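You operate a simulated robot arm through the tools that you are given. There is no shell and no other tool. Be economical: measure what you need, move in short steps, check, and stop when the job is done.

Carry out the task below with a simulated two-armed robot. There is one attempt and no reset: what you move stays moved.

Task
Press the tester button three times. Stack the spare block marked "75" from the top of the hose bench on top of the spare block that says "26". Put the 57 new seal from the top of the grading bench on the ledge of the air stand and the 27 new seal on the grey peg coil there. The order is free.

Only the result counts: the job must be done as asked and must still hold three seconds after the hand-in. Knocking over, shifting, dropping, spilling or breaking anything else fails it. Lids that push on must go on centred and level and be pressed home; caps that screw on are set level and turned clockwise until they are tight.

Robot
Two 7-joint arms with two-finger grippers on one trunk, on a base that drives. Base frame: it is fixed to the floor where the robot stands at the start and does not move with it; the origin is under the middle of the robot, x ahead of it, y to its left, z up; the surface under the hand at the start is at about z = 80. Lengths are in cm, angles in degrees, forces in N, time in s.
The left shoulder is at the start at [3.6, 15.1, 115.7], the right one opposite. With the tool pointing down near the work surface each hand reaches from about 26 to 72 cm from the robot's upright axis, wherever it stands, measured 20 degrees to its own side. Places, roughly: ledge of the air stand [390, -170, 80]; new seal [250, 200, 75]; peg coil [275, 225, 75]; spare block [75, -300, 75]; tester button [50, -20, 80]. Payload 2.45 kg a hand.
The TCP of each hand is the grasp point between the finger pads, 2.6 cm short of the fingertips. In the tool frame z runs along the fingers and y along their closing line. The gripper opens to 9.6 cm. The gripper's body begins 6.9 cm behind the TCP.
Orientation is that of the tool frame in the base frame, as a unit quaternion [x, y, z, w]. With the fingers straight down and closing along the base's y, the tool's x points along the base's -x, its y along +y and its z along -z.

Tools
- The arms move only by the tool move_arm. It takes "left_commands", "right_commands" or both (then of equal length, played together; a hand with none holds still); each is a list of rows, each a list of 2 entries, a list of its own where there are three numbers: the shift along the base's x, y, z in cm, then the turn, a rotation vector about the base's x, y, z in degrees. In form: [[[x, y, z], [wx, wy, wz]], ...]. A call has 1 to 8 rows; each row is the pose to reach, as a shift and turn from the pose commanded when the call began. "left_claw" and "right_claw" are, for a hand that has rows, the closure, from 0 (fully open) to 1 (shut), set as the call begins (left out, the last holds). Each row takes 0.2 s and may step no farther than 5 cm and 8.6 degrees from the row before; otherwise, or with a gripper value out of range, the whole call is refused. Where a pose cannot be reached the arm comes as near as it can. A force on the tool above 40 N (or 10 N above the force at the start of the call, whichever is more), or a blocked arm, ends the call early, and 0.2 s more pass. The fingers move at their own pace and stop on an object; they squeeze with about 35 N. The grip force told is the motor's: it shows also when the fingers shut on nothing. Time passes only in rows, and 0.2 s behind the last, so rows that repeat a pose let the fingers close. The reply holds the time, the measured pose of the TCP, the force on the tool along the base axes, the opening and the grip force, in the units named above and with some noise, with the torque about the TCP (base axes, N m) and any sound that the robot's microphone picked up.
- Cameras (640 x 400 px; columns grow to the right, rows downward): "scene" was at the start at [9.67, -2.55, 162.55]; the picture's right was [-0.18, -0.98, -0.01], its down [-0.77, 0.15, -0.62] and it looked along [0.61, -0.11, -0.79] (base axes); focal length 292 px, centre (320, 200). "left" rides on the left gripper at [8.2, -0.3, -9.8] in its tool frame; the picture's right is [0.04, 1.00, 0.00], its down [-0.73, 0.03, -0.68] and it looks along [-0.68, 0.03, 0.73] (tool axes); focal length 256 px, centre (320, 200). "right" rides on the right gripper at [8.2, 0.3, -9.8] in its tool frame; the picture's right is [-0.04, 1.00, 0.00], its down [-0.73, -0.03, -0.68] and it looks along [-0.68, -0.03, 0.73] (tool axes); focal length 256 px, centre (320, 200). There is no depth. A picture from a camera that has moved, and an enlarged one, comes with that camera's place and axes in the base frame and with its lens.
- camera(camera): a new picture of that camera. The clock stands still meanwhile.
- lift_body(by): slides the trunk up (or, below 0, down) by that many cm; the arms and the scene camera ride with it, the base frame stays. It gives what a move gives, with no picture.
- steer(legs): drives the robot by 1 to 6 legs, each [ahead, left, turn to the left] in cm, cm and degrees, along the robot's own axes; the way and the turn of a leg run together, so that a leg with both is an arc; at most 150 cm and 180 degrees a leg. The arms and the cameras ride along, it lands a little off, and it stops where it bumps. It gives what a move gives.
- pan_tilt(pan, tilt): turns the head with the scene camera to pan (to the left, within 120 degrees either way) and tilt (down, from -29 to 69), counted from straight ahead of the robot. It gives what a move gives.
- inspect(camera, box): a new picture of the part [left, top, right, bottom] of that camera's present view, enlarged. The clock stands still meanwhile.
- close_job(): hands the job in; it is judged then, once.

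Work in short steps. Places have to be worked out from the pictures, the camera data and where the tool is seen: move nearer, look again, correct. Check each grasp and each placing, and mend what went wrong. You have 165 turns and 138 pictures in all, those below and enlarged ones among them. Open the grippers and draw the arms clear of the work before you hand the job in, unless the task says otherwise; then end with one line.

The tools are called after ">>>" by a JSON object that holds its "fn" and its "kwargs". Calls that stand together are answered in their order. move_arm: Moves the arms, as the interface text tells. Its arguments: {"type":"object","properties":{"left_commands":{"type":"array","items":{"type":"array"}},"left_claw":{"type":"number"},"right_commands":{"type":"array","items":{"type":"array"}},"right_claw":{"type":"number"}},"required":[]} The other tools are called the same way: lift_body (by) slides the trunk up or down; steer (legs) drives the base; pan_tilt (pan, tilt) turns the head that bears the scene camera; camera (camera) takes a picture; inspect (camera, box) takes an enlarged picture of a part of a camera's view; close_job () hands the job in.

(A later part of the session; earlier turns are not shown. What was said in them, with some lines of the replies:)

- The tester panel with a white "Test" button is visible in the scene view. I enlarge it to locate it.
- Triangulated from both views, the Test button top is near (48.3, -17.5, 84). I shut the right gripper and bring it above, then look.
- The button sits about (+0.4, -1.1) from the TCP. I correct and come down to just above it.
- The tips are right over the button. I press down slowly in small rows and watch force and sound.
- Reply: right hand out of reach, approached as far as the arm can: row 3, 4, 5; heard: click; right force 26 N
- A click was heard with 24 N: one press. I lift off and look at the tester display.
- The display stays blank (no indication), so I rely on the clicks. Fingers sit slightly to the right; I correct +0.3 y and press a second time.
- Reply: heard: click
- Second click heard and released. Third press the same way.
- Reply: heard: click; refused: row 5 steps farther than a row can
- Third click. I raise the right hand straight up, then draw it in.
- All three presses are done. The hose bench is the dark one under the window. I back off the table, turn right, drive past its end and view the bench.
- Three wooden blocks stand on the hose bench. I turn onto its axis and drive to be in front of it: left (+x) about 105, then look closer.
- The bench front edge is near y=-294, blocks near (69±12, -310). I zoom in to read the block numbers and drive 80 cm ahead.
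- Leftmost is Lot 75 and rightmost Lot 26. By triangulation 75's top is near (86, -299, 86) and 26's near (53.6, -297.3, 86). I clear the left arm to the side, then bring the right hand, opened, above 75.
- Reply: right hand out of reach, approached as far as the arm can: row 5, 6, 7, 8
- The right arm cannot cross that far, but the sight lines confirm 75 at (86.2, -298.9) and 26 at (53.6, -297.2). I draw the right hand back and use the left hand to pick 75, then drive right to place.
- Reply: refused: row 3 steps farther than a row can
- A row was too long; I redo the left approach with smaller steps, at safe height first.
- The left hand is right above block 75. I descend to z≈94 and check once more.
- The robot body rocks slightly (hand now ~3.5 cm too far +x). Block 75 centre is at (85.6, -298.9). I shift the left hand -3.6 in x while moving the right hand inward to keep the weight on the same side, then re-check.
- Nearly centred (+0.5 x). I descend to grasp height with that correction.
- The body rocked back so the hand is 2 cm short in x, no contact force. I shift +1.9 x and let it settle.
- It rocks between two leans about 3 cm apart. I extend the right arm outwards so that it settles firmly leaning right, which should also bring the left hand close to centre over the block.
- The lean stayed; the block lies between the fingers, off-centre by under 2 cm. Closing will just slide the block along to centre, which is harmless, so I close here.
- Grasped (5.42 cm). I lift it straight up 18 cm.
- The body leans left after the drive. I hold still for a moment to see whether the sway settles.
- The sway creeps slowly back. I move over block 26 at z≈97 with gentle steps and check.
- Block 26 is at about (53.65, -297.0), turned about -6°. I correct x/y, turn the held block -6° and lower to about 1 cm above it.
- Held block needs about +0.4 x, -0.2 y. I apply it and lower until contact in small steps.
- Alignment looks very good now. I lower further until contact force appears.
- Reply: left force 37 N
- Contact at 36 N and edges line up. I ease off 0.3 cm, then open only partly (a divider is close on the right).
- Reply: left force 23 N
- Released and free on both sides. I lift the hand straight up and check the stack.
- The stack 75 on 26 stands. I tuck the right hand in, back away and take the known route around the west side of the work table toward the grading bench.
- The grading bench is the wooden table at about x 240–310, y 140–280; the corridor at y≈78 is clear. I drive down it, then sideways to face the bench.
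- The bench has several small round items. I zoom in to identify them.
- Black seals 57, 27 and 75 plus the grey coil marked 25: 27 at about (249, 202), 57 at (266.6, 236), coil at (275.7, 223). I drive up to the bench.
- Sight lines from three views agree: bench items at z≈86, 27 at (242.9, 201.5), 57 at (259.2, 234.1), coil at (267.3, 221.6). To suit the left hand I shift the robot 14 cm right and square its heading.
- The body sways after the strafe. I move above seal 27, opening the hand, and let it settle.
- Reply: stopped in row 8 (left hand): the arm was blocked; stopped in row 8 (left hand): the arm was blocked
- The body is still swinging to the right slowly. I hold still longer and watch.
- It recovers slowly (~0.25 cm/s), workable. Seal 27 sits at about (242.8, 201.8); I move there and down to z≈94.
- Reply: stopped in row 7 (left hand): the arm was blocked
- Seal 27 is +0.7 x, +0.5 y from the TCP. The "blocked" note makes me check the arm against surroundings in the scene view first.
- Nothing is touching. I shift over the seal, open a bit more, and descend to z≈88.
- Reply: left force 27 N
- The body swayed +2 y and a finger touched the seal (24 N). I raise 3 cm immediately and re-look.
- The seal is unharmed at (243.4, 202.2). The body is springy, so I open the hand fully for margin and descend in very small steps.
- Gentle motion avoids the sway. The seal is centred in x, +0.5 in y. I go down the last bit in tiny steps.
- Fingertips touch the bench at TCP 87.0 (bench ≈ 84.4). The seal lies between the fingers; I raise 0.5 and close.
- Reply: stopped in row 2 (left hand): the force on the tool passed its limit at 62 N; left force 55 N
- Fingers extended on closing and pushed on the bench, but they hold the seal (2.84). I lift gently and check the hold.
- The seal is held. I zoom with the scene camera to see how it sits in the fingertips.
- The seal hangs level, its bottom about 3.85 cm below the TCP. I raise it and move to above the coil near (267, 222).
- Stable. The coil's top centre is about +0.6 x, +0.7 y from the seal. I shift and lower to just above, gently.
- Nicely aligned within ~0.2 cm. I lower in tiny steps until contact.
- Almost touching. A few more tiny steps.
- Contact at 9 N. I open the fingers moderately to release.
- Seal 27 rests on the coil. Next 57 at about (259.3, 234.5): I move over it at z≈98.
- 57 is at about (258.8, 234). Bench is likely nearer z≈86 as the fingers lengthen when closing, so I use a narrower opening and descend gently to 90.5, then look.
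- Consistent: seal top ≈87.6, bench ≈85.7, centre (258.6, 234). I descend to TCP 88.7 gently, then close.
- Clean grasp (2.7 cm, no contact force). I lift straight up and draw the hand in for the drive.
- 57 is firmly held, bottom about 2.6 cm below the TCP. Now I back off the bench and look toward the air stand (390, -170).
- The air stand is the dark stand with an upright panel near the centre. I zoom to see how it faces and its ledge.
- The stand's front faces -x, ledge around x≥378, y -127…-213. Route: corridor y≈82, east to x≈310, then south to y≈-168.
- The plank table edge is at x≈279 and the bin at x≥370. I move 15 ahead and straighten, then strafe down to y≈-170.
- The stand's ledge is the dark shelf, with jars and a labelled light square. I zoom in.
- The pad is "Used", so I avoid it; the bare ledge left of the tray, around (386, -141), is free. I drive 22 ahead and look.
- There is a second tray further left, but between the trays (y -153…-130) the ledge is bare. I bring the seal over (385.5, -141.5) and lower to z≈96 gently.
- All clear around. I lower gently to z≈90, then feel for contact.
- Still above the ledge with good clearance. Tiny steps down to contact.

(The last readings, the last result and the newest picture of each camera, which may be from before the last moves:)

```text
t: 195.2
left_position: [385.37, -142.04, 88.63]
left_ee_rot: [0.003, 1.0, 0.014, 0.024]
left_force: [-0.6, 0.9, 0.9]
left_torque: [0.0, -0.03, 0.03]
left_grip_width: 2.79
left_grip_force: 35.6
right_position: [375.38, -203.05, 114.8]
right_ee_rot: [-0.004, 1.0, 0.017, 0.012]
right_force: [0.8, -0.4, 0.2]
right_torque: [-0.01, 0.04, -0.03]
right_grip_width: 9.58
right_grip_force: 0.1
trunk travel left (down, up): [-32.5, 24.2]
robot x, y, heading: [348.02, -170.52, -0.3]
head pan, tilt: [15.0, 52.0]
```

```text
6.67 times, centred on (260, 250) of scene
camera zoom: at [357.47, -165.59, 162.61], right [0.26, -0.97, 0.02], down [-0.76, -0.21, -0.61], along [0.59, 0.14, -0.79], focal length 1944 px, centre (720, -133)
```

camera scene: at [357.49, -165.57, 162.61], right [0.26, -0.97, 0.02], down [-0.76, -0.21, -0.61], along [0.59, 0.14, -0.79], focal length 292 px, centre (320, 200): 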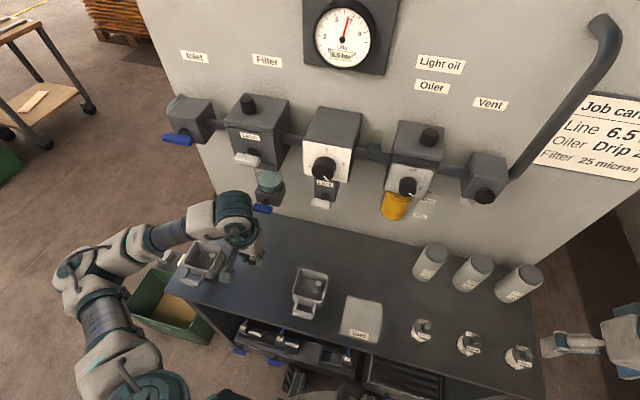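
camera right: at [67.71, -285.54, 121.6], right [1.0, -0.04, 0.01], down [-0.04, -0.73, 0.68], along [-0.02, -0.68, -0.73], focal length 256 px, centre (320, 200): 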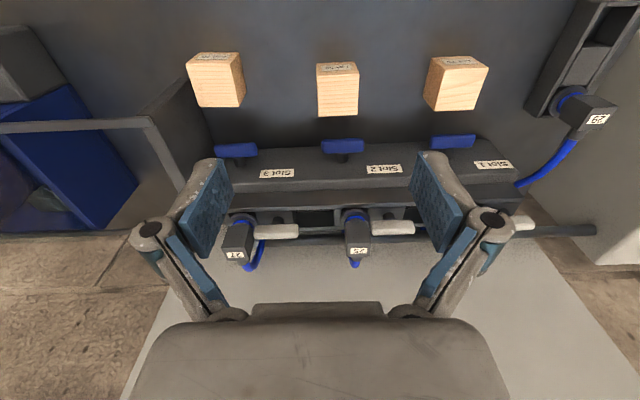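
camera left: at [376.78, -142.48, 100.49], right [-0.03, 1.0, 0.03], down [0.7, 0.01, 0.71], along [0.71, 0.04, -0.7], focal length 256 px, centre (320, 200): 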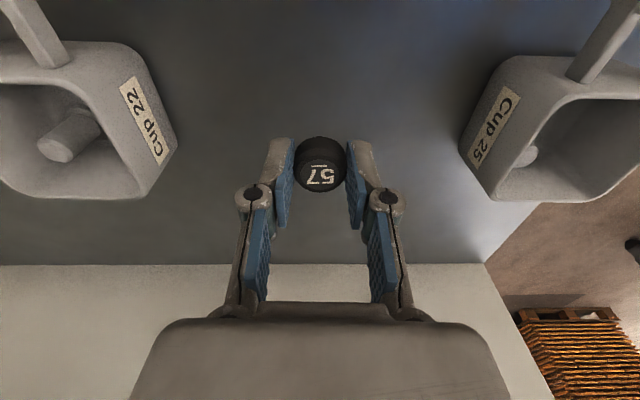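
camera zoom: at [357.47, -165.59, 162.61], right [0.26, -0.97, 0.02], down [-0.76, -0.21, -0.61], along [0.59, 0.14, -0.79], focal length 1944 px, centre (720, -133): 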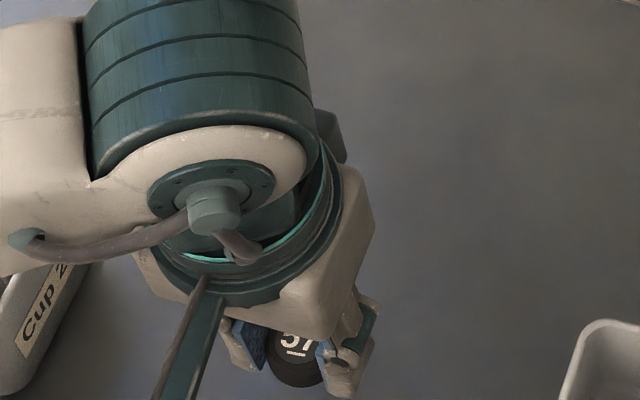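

No contact yet. I continue down in small steps.

>>> {"fn": "move_arm", "kwargs": {"left_commands": [[[0, 0, -0.3], [0, 0, 0]], [[0, 0, -0.6], [0, 0, 0]], [[0, 0, -0.9], [0, 0, 0]], [[0, 0, -1.2], [0, 0, 0]]]}}

>>> {"fn": "camera", "kwargs": {"camera": "left"}}

```text
t: 196.2
left_position: [385.37, -141.92, 87.36]
left_ee_rot: [0.004, 1.0, 0.014, 0.024]
left_force: [0.2, -0.5, -0.2]
left_torque: [-0.01, -0.03, -0.01]
left_grip_width: 2.8
left_grip_force: 34.7
right_position: [375.36, -202.96, 114.79]
right_ee_rot: [-0.004, 1.0, 0.017, 0.014]
right_force: [-0.4, 1.2, 0.2]
right_torque: [-0.03, 0.0, 0.02]
right_grip_width: 9.6
right_grip_force: 0.0
trunk travel left (down, up): [-32.5, 24.2]
robot x, y, heading: [348.24, -171.01, -0.0]
head pan, tilt: [15.0, 52.0]
```

```text
51 pictures are left
camera left: at [376.74, -142.48, 96.72], right [-0.03, 1.0, 0.03], down [0.7, 0.01, 0.71], along [0.71, 0.04, -0.7], focal length 256 px, centre (320, 200)
```

left: 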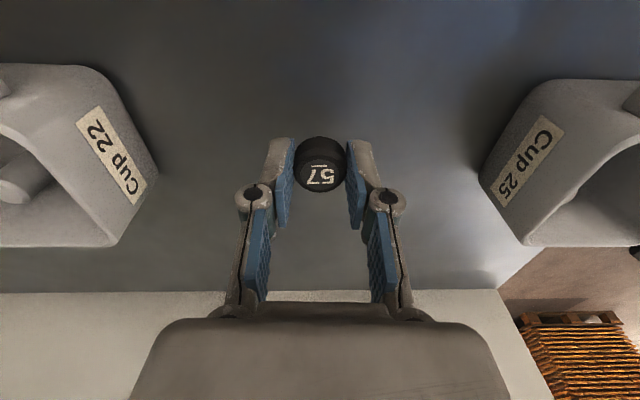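

The ledge line computes to z≈83.1, so contact is expected at TCP ≈85.7. Continuing.

>>> {"fn": "move_arm", "kwargs": {"left_commands": [[[0, 0, -0.4], [0, 0, 0]], [[0, 0, -0.8], [0, 0, 0]], [[0, 0, -1.1], [0, 0, 0]], [[0, 0, -1.3], [0, 0, 0]]]}}

```text
t: 197.2
left_position: [385.42, -141.95, 85.99]
left_ee_rot: [0.003, 1.0, 0.014, 0.023]
left_force: [0.4, 0.5, 0.1]
left_torque: [-0.02, 0.0, 0.0]
left_grip_width: 2.8
left_grip_force: 34.9
right_position: [375.41, -202.98, 114.85]
right_ee_rot: [-0.003, 1.0, 0.017, 0.013]
right_force: [0.3, -0.9, 0.6]
right_torque: [0.0, 0.02, 0.0]
right_grip_width: 9.58
right_grip_force: 0.1
trunk travel left (down, up): [-32.5, 24.2]
robot x, y, heading: [348.28, -170.69, -0.2]
head pan, tilt: [15.0, 52.0]
```

>>> {"fn": "move_arm", "kwargs": {"left_commands": [[[0, 0, -0.2], [0, 0, 0]], [[0, 0, -0.4], [0, 0, 0]], [[0, 0, -0.6], [0, 0, 0]]]}}

```text
t: 198.0
left_position: [385.38, -141.92, 85.43]
left_ee_rot: [0.003, 1.0, 0.013, 0.023]
left_force: [0.0, 0.1, -0.2]
left_torque: [0.03, 0.01, 0.01]
left_grip_width: 2.8
left_grip_force: 34.8
right_position: [375.41, -202.98, 114.78]
right_ee_rot: [-0.003, 1.0, 0.017, 0.013]
right_force: [0.7, 0.3, -0.6]
right_torque: [0.01, -0.02, -0.02]
right_grip_width: 9.58
right_grip_force: 0.0
trunk travel left (down, up): [-32.5, 24.2]
robot x, y, heading: [348.52, -171.09, -0.0]
head pan, tilt: [15.0, 52.0]
```

Still free; a bit further, watching force.

>>> {"fn": "move_arm", "kwargs": {"left_commands": [[[0, 0, -0.2], [0, 0, 0]], [[0, 0, -0.4], [0, 0, 0]], [[0, 0, -0.6], [0, 0, 0]], [[0, 0, -0.8], [0, 0, 0]]]}}

>>> {"fn": "camera", "kwargs": {"camera": "left"}}

```text
t: 199.0
left_position: [385.41, -141.93, 84.85]
left_ee_rot: [0.003, 1.0, 0.013, 0.026]
left_force: [-0.2, 0.2, 7.5]
left_torque: [-0.08, -0.02, -0.01]
left_grip_width: 2.8
left_grip_force: 35.3
right_position: [375.33, -203.03, 115.04]
right_ee_rot: [-0.005, 1.0, 0.017, 0.014]
right_force: [-0.2, 0.0, -0.2]
right_torque: [-0.02, 0.0, -0.02]
right_grip_width: 9.58
right_grip_force: 0.1
trunk travel left (down, up): [-32.5, 24.2]
robot x, y, heading: [348.0, -170.91, -0.2]
head pan, tilt: [15.0, 52.0]
```

```text
50 pictures are left
camera left: at [376.75, -142.52, 94.15], right [-0.03, 1.0, 0.03], down [0.7, 0.01, 0.72], along [0.71, 0.04, -0.7], focal length 256 px, centre (320, 200)
```

left: 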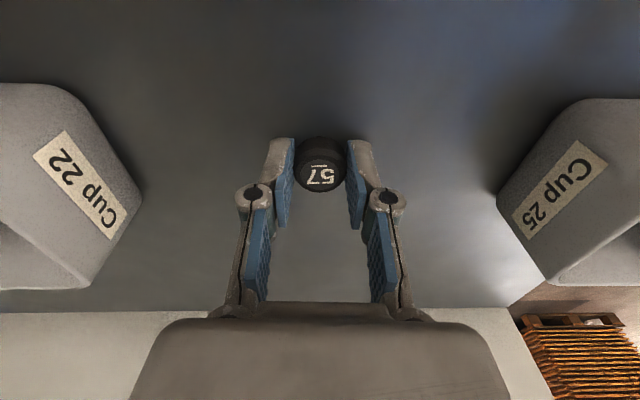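

Contact at 7.5 N. I open the fingers moderately, then lift straight up gently.

>>> {"fn": "move_arm", "kwargs": {"left_commands": [[[0, 0, 0.1], [0, 0, 0]], [[0, 0, 0.1], [0, 0, 0]], [[0, 0, 0.1], [0, 0, 0]]], "left_claw": 0.42}}

>>> {"fn": "move_arm", "kwargs": {"left_commands": [[[0, 0, 0.5], [0, 0, 0]], [[0, 0, 1.2], [0, 0, 0]], [[0, 0, 2.2], [0, 0, 0]], [[0, 0, 4], [0, 0, 0]], [[0, 0, 6.5], [0, 0, 0]], [[0, 0, 10], [0, 0, 0]], [[0, 0, 14], [0, 0, 0]], [[0, 0, 18], [0, 0, 0]]]}}

>>> {"fn": "camera", "kwargs": {"camera": "left"}}

>>> {"fn": "inspect", "kwargs": {"camera": "scene", "box": [180, 200, 380, 350]}}

```text
t: 199.8
left_position: [385.35, -142.03, 84.83]
left_ee_rot: [0.005, 1.0, 0.013, 0.024]
left_force: [-0.2, 0.2, 0.0]
left_torque: [0.0, -0.01, -0.01]
left_grip_width: 5.6
left_grip_force: 0.1
right_position: [375.42, -203.07, 114.87]
right_ee_rot: [-0.003, 1.0, 0.017, 0.013]
right_force: [0.7, 0.3, 0.5]
right_torque: [-0.02, 0.02, -0.01]
right_grip_width: 9.6
right_grip_force: 0.0
trunk travel left (down, up): [-32.5, 24.2]
robot x, y, heading: [348.32, -170.67, 0.1]
head pan, tilt: [15.0, 52.0]
```

```text
t: 201.6
left_position: [385.16, -142.05, 103.06]
left_ee_rot: [0.004, 1.0, 0.014, 0.024]
left_force: [0.8, -0.4, -0.2]
left_torque: [0.01, 0.0, 0.0]
left_grip_width: 5.58
left_grip_force: 0.1
right_position: [375.41, -203.16, 114.83]
right_ee_rot: [-0.002, 1.0, 0.017, 0.013]
right_force: [-0.6, 0.1, -0.7]
right_torque: [0.01, 0.01, 0.01]
right_grip_width: 9.61
right_grip_force: 0.1
trunk travel left (down, up): [-32.5, 24.2]
robot x, y, heading: [348.31, -170.99, -0.2]
head pan, tilt: [15.0, 52.0]
```

```text
49 pictures are left
camera left: at [376.6, -142.52, 112.42], right [-0.03, 1.0, 0.02], down [0.7, 0.01, 0.71], along [0.71, 0.04, -0.7], focal length 256 px, centre (320, 200)
```

left: 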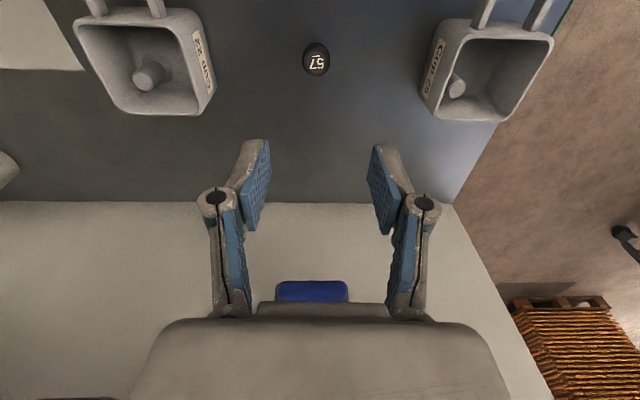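

```text
2.67 times, centred on (280, 275) of scene
camera zoom: at [357.45, -165.67, 162.62], right [0.26, -0.97, 0.02], down [-0.76, -0.21, -0.61], along [0.59, 0.14, -0.79], focal length 778 px, centre (427, 0)
```

zoom: 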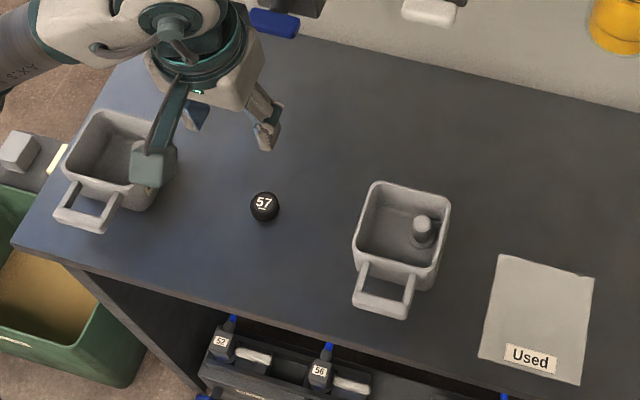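

57 stands on the bare ledge. I draw the left hand back away from the panel, open it, and back the robot off.

>>> {"fn": "move_arm", "kwargs": {"left_commands": [[[-3, 0, 0], [0, 0, 0]], [[-6, 0, 1], [0, 0, 0]], [[-9, -1, 3], [0, 0, 0]], [[-11, -2, 5], [0, 0, 0]]], "left_claw": 0}}

>>> {"fn": "steer", "kwargs": {"legs": [[-20, 0, 0]]}}

>>> {"fn": "camera", "kwargs": {"camera": "scene"}}

```text
t: 202.6
left_position: [375.05, -143.72, 108.46]
left_ee_rot: [0.005, 1.0, 0.016, 0.024]
left_force: [0.1, -0.3, 0.3]
left_torque: [0.02, -0.02, -0.03]
left_grip_width: 9.59
left_grip_force: 0.0
left hand out of reach, approached as far as the arm can: row 4
right_position: [375.49, -203.04, 114.91]
right_ee_rot: [-0.004, 1.0, 0.017, 0.013]
right_force: [-0.5, -0.7, 0.2]
right_torque: [0.0, 0.0, 0.02]
right_grip_width: 9.6
right_grip_force: 0.0
trunk travel left (down, up): [-32.5, 24.2]
robot x, y, heading: [348.25, -170.66, 0.1]
head pan, tilt: [15.0, 52.0]
```

```text
t: 204.2
left_position: [355.41, -144.02, 108.44]
left_ee_rot: [0.003, 1.0, 0.015, 0.022]
left_force: [-0.1, 0.4, 0.5]
left_torque: [-0.01, -0.04, 0.01]
left_grip_width: 9.62
left_grip_force: 0.0
right_position: [355.59, -203.5, 114.53]
right_ee_rot: [-0.003, 1.0, 0.018, 0.014]
right_force: [-0.2, 0.1, -0.1]
right_torque: [-0.01, -0.04, 0.02]
right_grip_width: 9.61
right_grip_force: 0.0
trunk travel left (down, up): [-32.5, 24.2]
robot x, y, heading: [328.68, -170.98, -0.3]
head pan, tilt: [15.0, 52.0]
```

```text
47 pictures are left
camera scene: at [337.99, -170.46, 162.51], right [0.26, -0.97, -0.01], down [-0.76, -0.19, -0.62], along [0.59, 0.17, -0.79], focal length 292 px, centre (320, 200)
```

scene: 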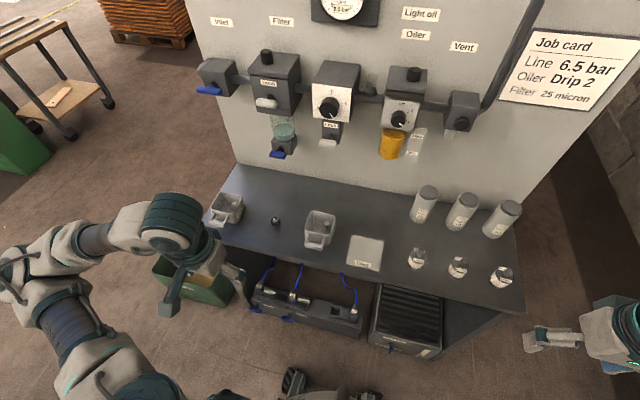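

All parts are in place, the hands are empty and open, and the arms are clear of the work, so I hand in.

>>> {"fn": "close_job", "kwargs": {}}

```text
The job is handed in.
```

I finished all the tasks and handed the job in: I pressed the tester button three times (one click heard each time), stacked block 75 on block 26, set seal 57 on the bare ledge of the air stand between the two cups, and set seal 27 on the grey peg coil (the one marked 25) on the grading bench, where your listed coordinates put it.
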